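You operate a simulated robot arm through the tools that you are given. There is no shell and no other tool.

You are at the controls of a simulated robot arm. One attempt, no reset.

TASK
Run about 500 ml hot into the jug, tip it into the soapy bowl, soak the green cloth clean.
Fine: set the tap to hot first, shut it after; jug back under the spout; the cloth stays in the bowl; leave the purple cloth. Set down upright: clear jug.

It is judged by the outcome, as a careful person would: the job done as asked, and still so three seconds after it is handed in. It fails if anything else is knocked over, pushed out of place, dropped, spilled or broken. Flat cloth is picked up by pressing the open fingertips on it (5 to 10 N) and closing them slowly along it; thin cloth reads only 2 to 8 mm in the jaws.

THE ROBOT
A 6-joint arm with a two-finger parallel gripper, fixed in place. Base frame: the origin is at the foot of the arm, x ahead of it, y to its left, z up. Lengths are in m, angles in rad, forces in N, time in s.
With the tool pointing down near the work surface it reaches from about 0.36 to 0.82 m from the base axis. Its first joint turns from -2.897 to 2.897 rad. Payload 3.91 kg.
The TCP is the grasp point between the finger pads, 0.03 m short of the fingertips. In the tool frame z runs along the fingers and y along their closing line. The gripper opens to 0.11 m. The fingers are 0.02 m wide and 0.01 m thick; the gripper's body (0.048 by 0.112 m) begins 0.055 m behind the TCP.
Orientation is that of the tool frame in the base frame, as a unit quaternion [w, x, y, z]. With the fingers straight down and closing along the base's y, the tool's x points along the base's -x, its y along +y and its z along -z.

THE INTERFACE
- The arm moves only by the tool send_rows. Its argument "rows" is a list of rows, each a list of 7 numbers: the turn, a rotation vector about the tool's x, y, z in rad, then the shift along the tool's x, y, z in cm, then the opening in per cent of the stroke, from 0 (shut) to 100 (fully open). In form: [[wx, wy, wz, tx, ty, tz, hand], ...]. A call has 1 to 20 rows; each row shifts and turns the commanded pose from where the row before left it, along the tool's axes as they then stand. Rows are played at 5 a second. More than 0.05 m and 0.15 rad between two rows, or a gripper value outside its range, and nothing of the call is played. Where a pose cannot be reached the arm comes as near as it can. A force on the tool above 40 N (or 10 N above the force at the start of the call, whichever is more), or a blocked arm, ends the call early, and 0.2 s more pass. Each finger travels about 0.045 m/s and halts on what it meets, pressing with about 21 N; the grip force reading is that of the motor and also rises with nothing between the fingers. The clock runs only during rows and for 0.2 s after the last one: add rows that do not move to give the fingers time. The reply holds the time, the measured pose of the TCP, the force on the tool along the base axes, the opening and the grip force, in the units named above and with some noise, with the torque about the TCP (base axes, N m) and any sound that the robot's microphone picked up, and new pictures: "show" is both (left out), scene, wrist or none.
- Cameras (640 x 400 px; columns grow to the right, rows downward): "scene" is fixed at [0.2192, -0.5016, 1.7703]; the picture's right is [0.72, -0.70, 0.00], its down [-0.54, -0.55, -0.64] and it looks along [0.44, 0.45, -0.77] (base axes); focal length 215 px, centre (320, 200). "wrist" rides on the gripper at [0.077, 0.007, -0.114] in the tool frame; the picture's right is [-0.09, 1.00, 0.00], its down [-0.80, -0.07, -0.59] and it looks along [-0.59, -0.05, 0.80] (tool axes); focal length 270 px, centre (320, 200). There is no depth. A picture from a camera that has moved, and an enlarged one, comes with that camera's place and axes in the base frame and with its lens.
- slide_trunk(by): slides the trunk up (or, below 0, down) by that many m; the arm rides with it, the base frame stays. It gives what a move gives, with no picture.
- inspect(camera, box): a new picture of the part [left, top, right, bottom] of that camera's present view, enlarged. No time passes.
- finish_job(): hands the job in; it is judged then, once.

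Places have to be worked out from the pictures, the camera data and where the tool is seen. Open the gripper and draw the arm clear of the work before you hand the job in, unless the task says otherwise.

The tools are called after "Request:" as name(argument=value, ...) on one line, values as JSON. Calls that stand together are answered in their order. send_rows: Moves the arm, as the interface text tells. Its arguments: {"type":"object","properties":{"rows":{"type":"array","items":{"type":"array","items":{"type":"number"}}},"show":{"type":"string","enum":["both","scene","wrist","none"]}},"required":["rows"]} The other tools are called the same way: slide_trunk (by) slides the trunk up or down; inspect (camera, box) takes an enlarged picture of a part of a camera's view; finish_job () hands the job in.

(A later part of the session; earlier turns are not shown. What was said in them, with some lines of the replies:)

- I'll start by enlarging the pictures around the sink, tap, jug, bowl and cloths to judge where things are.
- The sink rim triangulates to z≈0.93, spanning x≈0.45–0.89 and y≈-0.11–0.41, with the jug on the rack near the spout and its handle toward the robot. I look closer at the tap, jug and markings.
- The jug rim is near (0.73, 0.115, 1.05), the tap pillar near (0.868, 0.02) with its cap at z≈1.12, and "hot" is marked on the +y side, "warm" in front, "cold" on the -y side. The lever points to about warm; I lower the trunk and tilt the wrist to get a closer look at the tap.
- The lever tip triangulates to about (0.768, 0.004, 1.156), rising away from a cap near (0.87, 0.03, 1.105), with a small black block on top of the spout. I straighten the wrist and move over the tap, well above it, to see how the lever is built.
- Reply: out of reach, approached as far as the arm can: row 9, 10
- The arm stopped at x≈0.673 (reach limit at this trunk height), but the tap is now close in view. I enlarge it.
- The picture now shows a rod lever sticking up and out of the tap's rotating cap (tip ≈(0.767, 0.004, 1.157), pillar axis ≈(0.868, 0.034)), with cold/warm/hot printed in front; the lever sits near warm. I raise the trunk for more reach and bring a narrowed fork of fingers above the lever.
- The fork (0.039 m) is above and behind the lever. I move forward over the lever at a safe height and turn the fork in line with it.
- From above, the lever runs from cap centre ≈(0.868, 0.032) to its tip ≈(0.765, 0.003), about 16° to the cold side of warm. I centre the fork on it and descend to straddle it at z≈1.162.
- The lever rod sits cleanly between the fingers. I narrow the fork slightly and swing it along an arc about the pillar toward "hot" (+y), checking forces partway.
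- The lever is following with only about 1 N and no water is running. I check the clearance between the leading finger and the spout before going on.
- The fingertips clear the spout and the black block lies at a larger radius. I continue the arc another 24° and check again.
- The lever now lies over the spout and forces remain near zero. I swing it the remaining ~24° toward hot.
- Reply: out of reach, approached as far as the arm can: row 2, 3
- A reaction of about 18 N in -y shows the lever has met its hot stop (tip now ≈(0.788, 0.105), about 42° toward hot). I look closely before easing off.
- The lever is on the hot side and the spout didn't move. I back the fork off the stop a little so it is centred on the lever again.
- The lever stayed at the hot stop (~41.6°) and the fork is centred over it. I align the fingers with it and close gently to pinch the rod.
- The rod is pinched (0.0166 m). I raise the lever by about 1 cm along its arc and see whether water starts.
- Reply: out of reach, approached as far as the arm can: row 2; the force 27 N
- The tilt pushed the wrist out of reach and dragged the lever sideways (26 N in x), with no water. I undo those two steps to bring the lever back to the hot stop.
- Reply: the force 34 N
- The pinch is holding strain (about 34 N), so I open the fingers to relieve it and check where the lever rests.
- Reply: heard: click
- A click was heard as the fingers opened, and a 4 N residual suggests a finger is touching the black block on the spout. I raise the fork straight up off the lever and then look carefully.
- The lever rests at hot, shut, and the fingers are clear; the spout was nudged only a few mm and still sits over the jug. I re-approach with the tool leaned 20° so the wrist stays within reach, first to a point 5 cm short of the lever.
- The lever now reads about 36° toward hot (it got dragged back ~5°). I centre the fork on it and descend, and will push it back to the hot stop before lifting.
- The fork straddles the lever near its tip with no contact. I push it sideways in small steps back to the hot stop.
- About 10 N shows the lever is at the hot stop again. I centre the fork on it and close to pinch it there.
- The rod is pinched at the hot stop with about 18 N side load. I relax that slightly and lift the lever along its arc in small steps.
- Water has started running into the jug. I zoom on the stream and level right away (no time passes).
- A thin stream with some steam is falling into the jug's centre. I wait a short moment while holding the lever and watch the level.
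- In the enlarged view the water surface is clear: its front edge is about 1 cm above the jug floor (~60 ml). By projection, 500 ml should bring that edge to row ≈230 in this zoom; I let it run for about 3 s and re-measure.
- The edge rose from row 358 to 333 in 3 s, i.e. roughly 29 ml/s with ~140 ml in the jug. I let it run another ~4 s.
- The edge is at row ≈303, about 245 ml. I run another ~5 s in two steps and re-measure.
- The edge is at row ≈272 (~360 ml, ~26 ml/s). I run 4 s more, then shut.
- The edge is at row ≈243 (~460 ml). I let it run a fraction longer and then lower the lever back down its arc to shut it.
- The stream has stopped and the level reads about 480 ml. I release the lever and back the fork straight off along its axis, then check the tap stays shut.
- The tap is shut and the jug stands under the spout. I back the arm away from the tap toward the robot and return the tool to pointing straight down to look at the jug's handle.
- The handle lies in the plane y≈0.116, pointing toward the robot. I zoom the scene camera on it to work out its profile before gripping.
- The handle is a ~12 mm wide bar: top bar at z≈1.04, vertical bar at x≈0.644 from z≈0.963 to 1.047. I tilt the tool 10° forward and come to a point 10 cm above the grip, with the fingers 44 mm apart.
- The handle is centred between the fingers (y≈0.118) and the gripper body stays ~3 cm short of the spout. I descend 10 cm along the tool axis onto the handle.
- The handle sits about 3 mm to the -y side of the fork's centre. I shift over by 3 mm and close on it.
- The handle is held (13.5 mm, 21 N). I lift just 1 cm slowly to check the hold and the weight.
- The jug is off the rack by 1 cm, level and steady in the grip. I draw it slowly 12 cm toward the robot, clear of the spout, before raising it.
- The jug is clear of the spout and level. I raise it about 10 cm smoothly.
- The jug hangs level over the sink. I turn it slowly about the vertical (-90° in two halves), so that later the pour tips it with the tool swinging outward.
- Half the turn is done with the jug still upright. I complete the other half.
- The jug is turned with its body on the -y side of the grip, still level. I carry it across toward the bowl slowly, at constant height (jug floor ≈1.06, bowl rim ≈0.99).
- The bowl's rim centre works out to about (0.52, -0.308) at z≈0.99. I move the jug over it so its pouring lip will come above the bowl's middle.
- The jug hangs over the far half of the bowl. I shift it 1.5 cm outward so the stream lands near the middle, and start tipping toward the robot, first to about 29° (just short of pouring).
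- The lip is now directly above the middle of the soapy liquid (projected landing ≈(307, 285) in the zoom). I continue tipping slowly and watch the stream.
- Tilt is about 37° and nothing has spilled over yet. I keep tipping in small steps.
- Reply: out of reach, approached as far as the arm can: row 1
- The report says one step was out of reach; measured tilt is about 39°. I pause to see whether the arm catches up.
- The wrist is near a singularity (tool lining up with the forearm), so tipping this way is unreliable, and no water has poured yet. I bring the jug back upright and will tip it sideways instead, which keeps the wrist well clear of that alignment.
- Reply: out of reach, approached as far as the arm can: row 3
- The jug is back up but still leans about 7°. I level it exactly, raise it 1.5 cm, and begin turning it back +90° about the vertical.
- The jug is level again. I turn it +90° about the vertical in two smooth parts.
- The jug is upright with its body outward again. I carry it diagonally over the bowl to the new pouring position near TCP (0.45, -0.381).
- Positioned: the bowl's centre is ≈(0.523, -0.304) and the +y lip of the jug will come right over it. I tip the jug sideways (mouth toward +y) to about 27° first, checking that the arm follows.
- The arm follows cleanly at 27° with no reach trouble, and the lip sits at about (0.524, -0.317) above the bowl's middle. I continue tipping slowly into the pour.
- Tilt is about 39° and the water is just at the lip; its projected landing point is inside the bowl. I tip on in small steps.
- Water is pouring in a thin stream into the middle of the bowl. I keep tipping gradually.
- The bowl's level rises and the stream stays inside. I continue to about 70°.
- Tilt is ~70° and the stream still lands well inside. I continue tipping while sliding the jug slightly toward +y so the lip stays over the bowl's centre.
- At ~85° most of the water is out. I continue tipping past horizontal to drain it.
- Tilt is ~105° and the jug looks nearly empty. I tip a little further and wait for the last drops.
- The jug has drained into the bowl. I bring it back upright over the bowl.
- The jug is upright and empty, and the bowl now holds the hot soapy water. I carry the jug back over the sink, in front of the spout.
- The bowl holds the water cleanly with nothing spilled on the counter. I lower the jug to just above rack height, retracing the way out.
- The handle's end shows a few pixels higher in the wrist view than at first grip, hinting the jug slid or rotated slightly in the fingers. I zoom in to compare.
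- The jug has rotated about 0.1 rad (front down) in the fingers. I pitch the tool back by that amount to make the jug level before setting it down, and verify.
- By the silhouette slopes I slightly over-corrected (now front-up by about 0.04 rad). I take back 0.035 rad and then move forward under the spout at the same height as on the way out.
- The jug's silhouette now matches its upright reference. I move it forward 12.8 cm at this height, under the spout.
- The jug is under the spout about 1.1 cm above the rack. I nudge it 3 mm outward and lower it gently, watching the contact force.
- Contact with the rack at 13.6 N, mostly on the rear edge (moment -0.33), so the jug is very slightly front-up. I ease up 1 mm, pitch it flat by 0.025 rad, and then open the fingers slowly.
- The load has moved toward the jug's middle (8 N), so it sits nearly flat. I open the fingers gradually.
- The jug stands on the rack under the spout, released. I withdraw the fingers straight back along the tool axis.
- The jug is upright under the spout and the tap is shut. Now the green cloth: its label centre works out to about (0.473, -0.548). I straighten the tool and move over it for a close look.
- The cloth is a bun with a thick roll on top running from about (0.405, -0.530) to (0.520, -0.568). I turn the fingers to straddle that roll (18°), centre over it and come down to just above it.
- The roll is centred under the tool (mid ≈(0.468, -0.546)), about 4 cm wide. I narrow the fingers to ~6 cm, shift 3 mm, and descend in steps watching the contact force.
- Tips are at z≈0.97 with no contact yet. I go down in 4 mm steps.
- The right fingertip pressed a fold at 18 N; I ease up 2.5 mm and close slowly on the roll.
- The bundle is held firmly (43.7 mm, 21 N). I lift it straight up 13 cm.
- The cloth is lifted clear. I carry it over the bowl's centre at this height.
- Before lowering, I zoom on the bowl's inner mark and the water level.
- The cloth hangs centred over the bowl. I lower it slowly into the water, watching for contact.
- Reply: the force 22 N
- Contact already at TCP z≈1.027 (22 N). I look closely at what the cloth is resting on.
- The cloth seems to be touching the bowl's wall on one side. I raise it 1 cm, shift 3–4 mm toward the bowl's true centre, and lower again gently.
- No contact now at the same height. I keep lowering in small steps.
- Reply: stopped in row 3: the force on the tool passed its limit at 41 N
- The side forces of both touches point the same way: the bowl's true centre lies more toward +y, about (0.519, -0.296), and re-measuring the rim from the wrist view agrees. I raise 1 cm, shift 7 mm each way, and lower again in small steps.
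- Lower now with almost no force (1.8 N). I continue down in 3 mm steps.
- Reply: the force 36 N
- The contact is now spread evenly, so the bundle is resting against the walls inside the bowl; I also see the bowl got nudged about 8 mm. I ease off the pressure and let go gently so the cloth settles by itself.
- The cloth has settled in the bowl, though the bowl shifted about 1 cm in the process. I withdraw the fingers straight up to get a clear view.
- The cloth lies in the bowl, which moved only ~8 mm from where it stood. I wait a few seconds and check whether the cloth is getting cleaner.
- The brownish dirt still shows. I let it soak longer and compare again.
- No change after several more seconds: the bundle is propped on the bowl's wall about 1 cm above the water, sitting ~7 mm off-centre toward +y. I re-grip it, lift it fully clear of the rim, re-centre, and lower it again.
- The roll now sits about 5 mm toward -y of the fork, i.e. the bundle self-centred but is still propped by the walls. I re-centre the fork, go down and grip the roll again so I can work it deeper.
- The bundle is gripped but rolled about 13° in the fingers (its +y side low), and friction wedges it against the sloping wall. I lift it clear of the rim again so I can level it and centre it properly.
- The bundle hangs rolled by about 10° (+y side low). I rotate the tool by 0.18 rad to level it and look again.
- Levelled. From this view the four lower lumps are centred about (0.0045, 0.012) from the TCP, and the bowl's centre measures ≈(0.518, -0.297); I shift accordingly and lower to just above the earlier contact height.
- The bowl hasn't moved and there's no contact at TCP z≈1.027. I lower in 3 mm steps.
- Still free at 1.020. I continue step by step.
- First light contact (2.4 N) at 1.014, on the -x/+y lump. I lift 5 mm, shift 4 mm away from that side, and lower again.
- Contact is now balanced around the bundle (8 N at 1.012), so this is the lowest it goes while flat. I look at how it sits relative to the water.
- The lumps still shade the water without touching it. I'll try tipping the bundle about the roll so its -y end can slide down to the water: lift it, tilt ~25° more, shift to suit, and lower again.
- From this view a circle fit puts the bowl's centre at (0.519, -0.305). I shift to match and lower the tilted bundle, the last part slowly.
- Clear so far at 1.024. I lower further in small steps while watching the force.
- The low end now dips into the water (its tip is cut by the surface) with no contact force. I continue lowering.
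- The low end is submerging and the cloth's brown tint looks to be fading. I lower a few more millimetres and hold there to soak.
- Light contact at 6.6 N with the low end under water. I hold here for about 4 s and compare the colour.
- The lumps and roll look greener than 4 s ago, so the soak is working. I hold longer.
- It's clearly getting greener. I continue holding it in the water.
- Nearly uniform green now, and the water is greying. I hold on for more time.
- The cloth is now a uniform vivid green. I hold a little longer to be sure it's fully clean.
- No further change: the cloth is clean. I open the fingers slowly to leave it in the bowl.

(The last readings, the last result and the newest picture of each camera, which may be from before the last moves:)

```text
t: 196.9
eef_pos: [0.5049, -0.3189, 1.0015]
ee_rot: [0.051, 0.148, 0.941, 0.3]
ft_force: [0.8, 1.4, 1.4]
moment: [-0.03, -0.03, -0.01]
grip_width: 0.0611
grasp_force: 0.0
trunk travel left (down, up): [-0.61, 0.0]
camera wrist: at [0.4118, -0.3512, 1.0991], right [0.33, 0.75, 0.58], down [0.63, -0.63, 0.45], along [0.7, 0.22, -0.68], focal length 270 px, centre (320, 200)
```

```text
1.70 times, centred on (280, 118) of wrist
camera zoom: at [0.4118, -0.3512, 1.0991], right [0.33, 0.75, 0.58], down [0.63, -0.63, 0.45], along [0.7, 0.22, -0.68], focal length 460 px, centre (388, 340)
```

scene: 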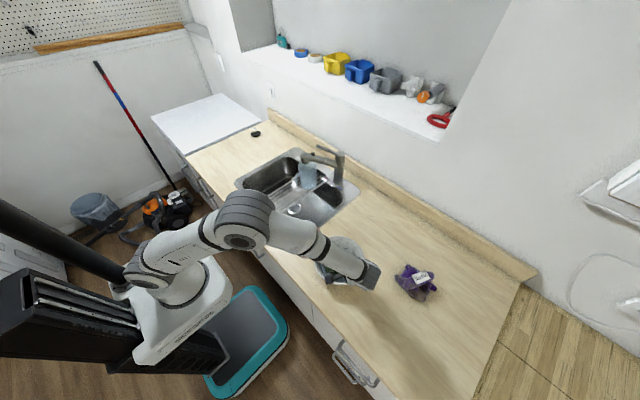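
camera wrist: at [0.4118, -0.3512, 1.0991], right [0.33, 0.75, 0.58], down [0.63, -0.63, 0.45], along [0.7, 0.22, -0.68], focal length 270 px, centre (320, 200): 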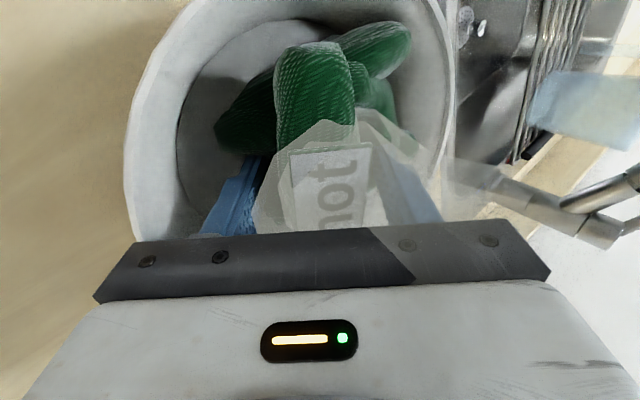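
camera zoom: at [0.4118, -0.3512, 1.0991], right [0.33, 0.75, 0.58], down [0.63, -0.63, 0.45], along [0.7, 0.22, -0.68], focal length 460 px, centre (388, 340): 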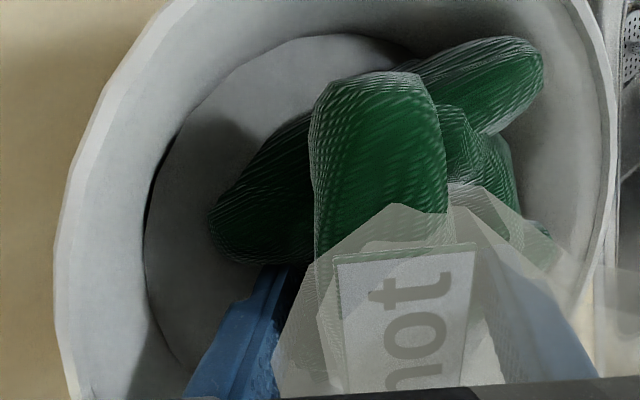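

Released: the cloth rests in the bowl. I withdraw the fingers slowly along the tool axis.

Request:
send_rows(rows=[[0, 0, 0, 0, 0, -0.8, 58], [0, 0, 0, 0, 0, -1.2, 58], [0, 0, 0, 0, 0, -1.5, 58], [0, 0, 0, 0, 0, -2, 58], [0, 0, 0, 0, 0, -2.5, 58], [0, 0, 0, 0, 0, -3, 58], [0, 0, 0, 0, 0, -3, 58], [0, 0, 0, 0, 0, 0, 58]], show="both")

Request:
inspect(camera="wrist", box=[100, 0, 460, 235])

Request:
inspect(camera="scene", box=[300, 220, 380, 290])

```text
t: 198.7
eef_pos: [0.4784, -0.3967, 1.1159]
ee_rot: [0.05, 0.148, 0.941, 0.299]
ft_force: [0.1, -0.4, 0.0]
moment: [-0.03, -0.02, 0.01]
grip_width: 0.0638
grasp_force: 0.0
trunk travel left (down, up): [-0.61, 0.0]
camera wrist: at [0.3858, -0.4291, 1.213], right [0.33, 0.75, 0.58], down [0.63, -0.63, 0.45], along [0.7, 0.22, -0.68], focal length 270 px, centre (320, 200)
```

scene: 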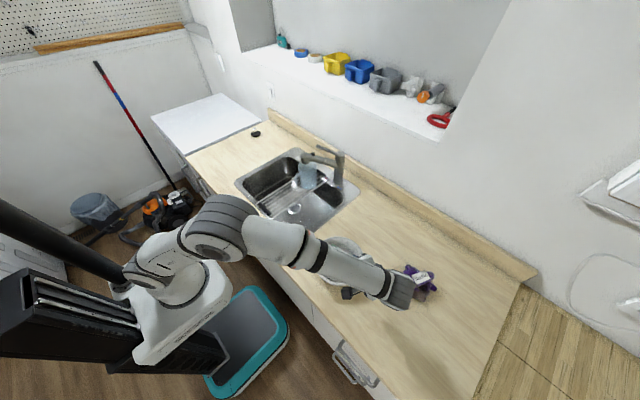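
wrist: 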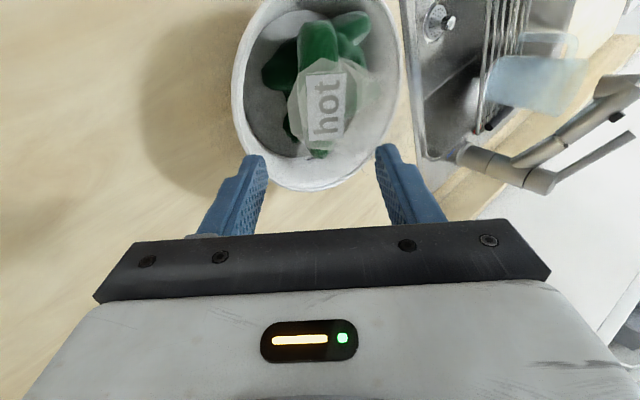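

```text
1.70 times, centred on (280, 118) of wrist
camera zoom: at [0.3858, -0.4291, 1.213], right [0.33, 0.75, 0.58], down [0.63, -0.63, 0.45], along [0.7, 0.22, -0.68], focal length 460 px, centre (388, 340)
```

zoom: 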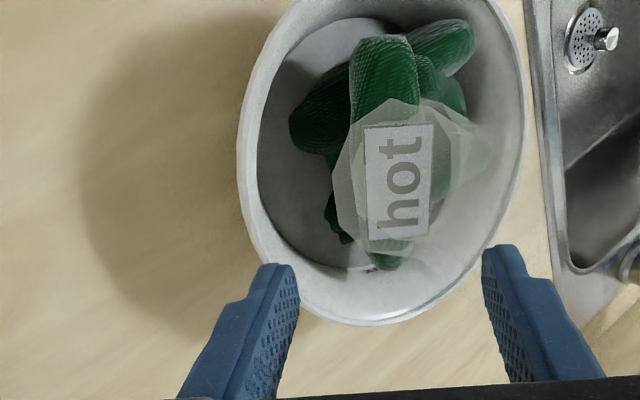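

```text
5.71 times, centred on (340, 255) of scene
camera zoom: at [0.2192, -0.5016, 1.7703], right [0.72, -0.7, 0.0], down [-0.54, -0.55, -0.64], along [0.44, 0.45, -0.77], focal length 1226 px, centre (206, -114)
```

zoom: 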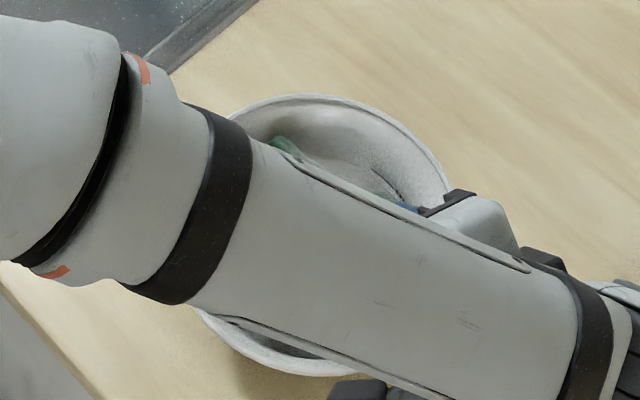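

The clean green cloth lies in the bowl. I raise the arm, straighten the tool and draw it back away from the work.

Request:
send_rows(rows=[[0, 0, 0, 0, 1.93, -2.72, 58], [0, 0, 0, 0, 1.93, -2.72, 58], [0, 0, 0, 0, 1.93, -2.72, 58], [0, 0, 0, 0, 1.93, -2.72, 58], [0.123, 0, 0, 0, 0, 0, 58], [0.123, 0, 0, 0, 0, 0, 58], [0.123, 0, 0, 0, 0, 0, 58], [0.123, 0, 0, 0, 0, 0, 58], [0.124, 0, 0, 0, 0, 0, 58], [0, 0, -0.105, 0, 0, 0, 58], [0, 0, -0.105, 0, 0, 0, 58], [0, 0, -0.1, 0, 0, 0, 58], [0, 0, 0, 1, 4, -1, 58], [0, 0, 0, 1, 4, -1, 58], [0, 0, 0, 1, 4, -1, 58], [0, 0, 0, 1, 4, -1, 58], [0, 0, 0, 1, 4, 0, 58], [0, 0, 0, 1, 4, 0, 58], [0, 0, 0, 0, 4, 0, 58], [0, 0, 0, 0, 4, 0, 58]], show="both")

Request:
inspect(camera="scene", box=[300, 220, 380, 290])

```text
t: 202.9
eef_pos: [0.4188, -0.073, 1.2889]
ee_rot: [0.003, 0.001, 1.0, -0.001]
ft_force: [-0.5, -0.5, -0.7]
moment: [0.01, -0.02, -0.02]
grip_width: 0.0638
grasp_force: 0.1
trunk travel left (down, up): [-0.61, 0.0]
camera wrist: at [0.3409, -0.0653, 1.4035], right [0.09, 1.0, 0.0], down [0.8, -0.07, 0.6], along [0.6, -0.06, -0.8], focal length 270 px, centre (320, 200)
```

scene: 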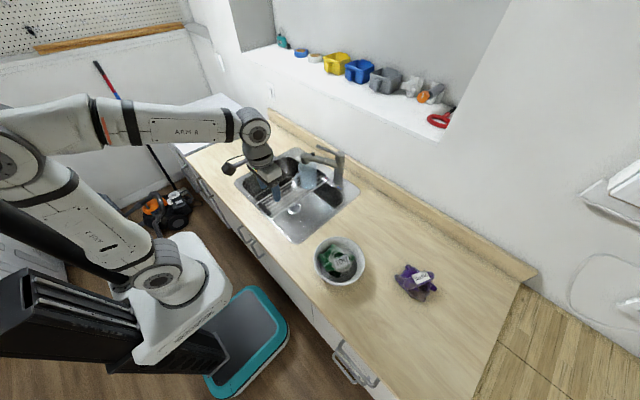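
wrist: 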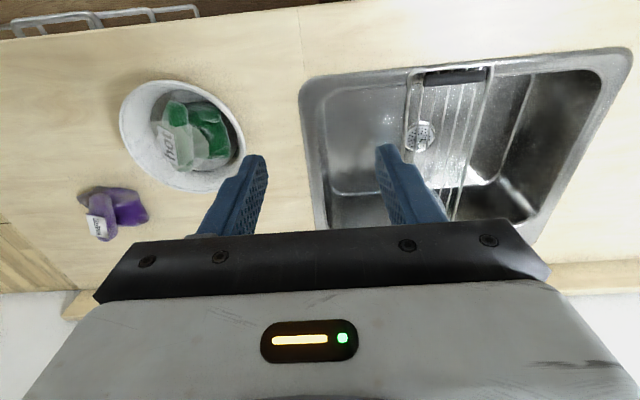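

```text
5.71 times, centred on (340, 255) of scene
camera zoom: at [0.2192, -0.5016, 1.7703], right [0.72, -0.7, 0.0], down [-0.54, -0.55, -0.64], along [0.44, 0.45, -0.77], focal length 1226 px, centre (206, -114)
```

zoom: 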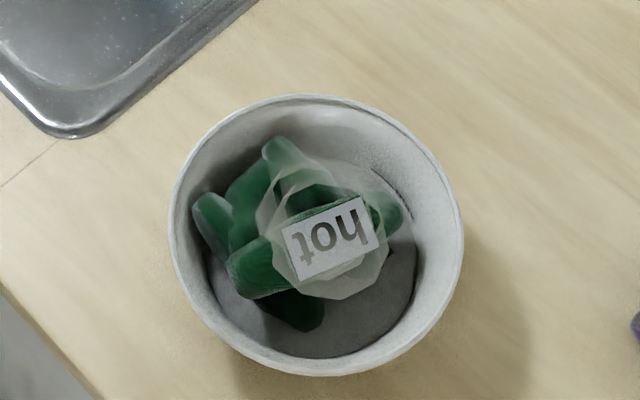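

The cloth is clean in the bowl, the bowl upright. I move the arm up to its starting place and check the jug, tap and the rest once more.

Request:
send_rows(rows=[[0, 0, 0, 0, 3.5, -3, 80], [0, 0, 0, 0, 3.5, -3, 100], [0, 0, 0, 0, 3.5, -3, 100], [0, 0, 0, 0, 3.5, -3, 100], [0, 0, 0, 0, 0, -2, 100], [0, 0, 0, 0, 0, 0, 100], [0, 0, 0, 0, 0, 0, 100]], show="both")

Request:
inspect(camera="scene", box=[285, 140, 365, 200])

Request:
inspect(camera="scene", box=[300, 210, 460, 330])

Request:
inspect(camera="wrist", box=[220, 30, 510, 240])

```text
t: 204.5
eef_pos: [0.4184, 0.0648, 1.4294]
ee_rot: [0.004, 0.002, 1.0, -0.001]
ft_force: [0.0, -0.6, -0.8]
moment: [-0.01, 0.02, 0.0]
grip_width: 0.1101
grasp_force: 0.0
trunk travel left (down, up): [-0.61, 0.0]
camera wrist: at [0.3399, 0.0731, 1.5436], right [0.09, 1.0, 0.0], down [0.8, -0.07, 0.6], along [0.6, -0.06, -0.8], focal length 270 px, centre (320, 200)
```

scene: 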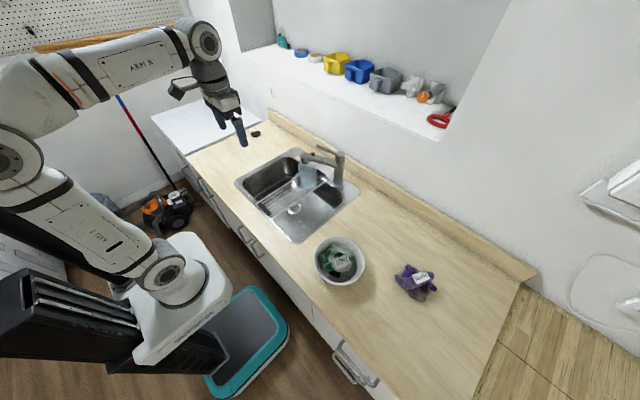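
wrist: 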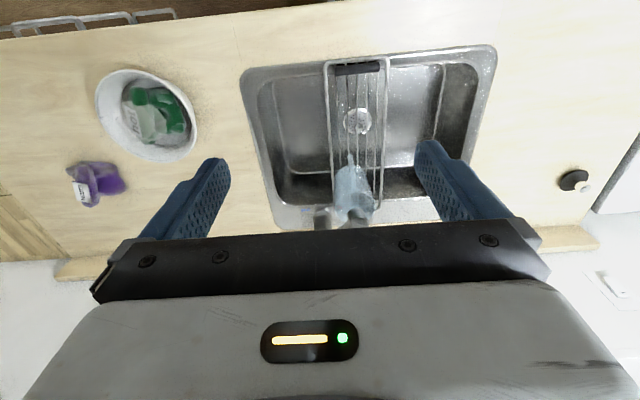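

```text
6.67 times, centred on (325, 170) of scene
camera zoom: at [0.2192, -0.5016, 1.7703], right [0.72, -0.7, 0.0], down [-0.54, -0.55, -0.64], along [0.44, 0.45, -0.77], focal length 1431 px, centre (287, 400)
```

zoom: 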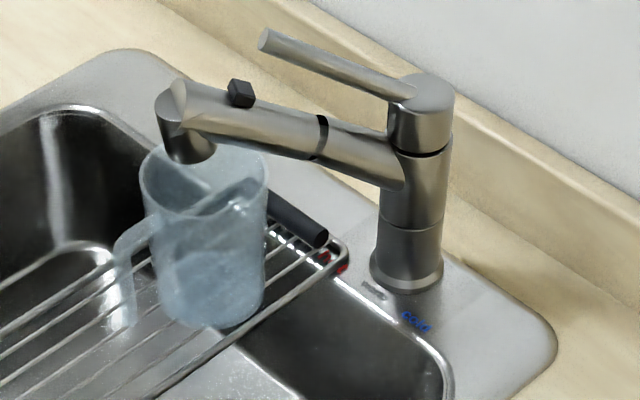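

```text
3.33 times, centred on (380, 270) of scene
camera zoom: at [0.2192, -0.5016, 1.7703], right [0.72, -0.7, 0.0], down [-0.54, -0.55, -0.64], along [0.44, 0.45, -0.77], focal length 715 px, centre (120, -33)
```

zoom: 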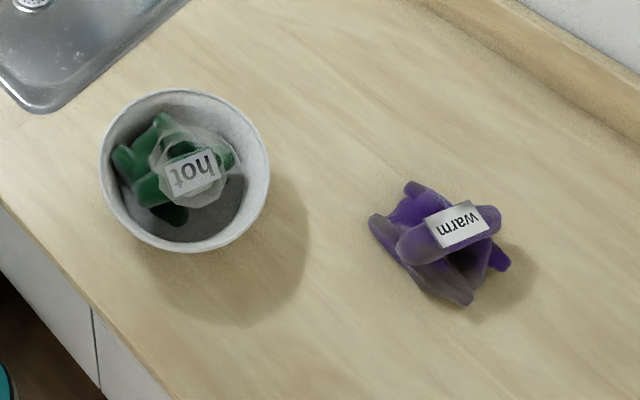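

```text
1.90 times, centred on (365, 135) of wrist
camera zoom: at [0.3399, 0.0731, 1.5436], right [0.09, 1.0, 0.0], down [0.8, -0.07, 0.6], along [0.6, -0.06, -0.8], focal length 515 px, centre (234, 324)
```

zoom: 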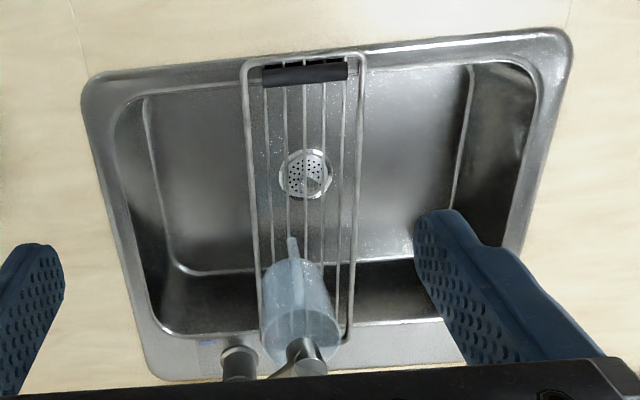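

All checks out: tap shut, jug upright and empty under the spout, green cloth clean in the soapy bowl, purple cloth untouched, arm clear and gripper open. I hand the job in.

Request:
finish_job()

```text
The job is handed in.
```

The green cloth came out clean and is lying in the soapy bowl, and I have handed the job in.

- **Water:** I set the tap to its hot stop, filled the jug to about 480–490 ml judging by the water level, and shut the tap. The water then went into the bowl, and I saw nothing spilled.
- **Cloth:** It was too wide to lie flat in the water. I held one end under for about 25 seconds until the whole cloth was an even green, then let go. It now rests tilted, with one end in the water.
- **Jug:** It is empty and upright on the rack, back under the spout.
- **Purple cloth:** I didn't touch it.

Two things moved slightly. The bowl shifted about 1 cm toward the robot while I was working the cloth in. The spout swung a few millimetres and is still over the jug.

The lever is shut but still turned to hot. The arm is back near its starting position with the gripper open.
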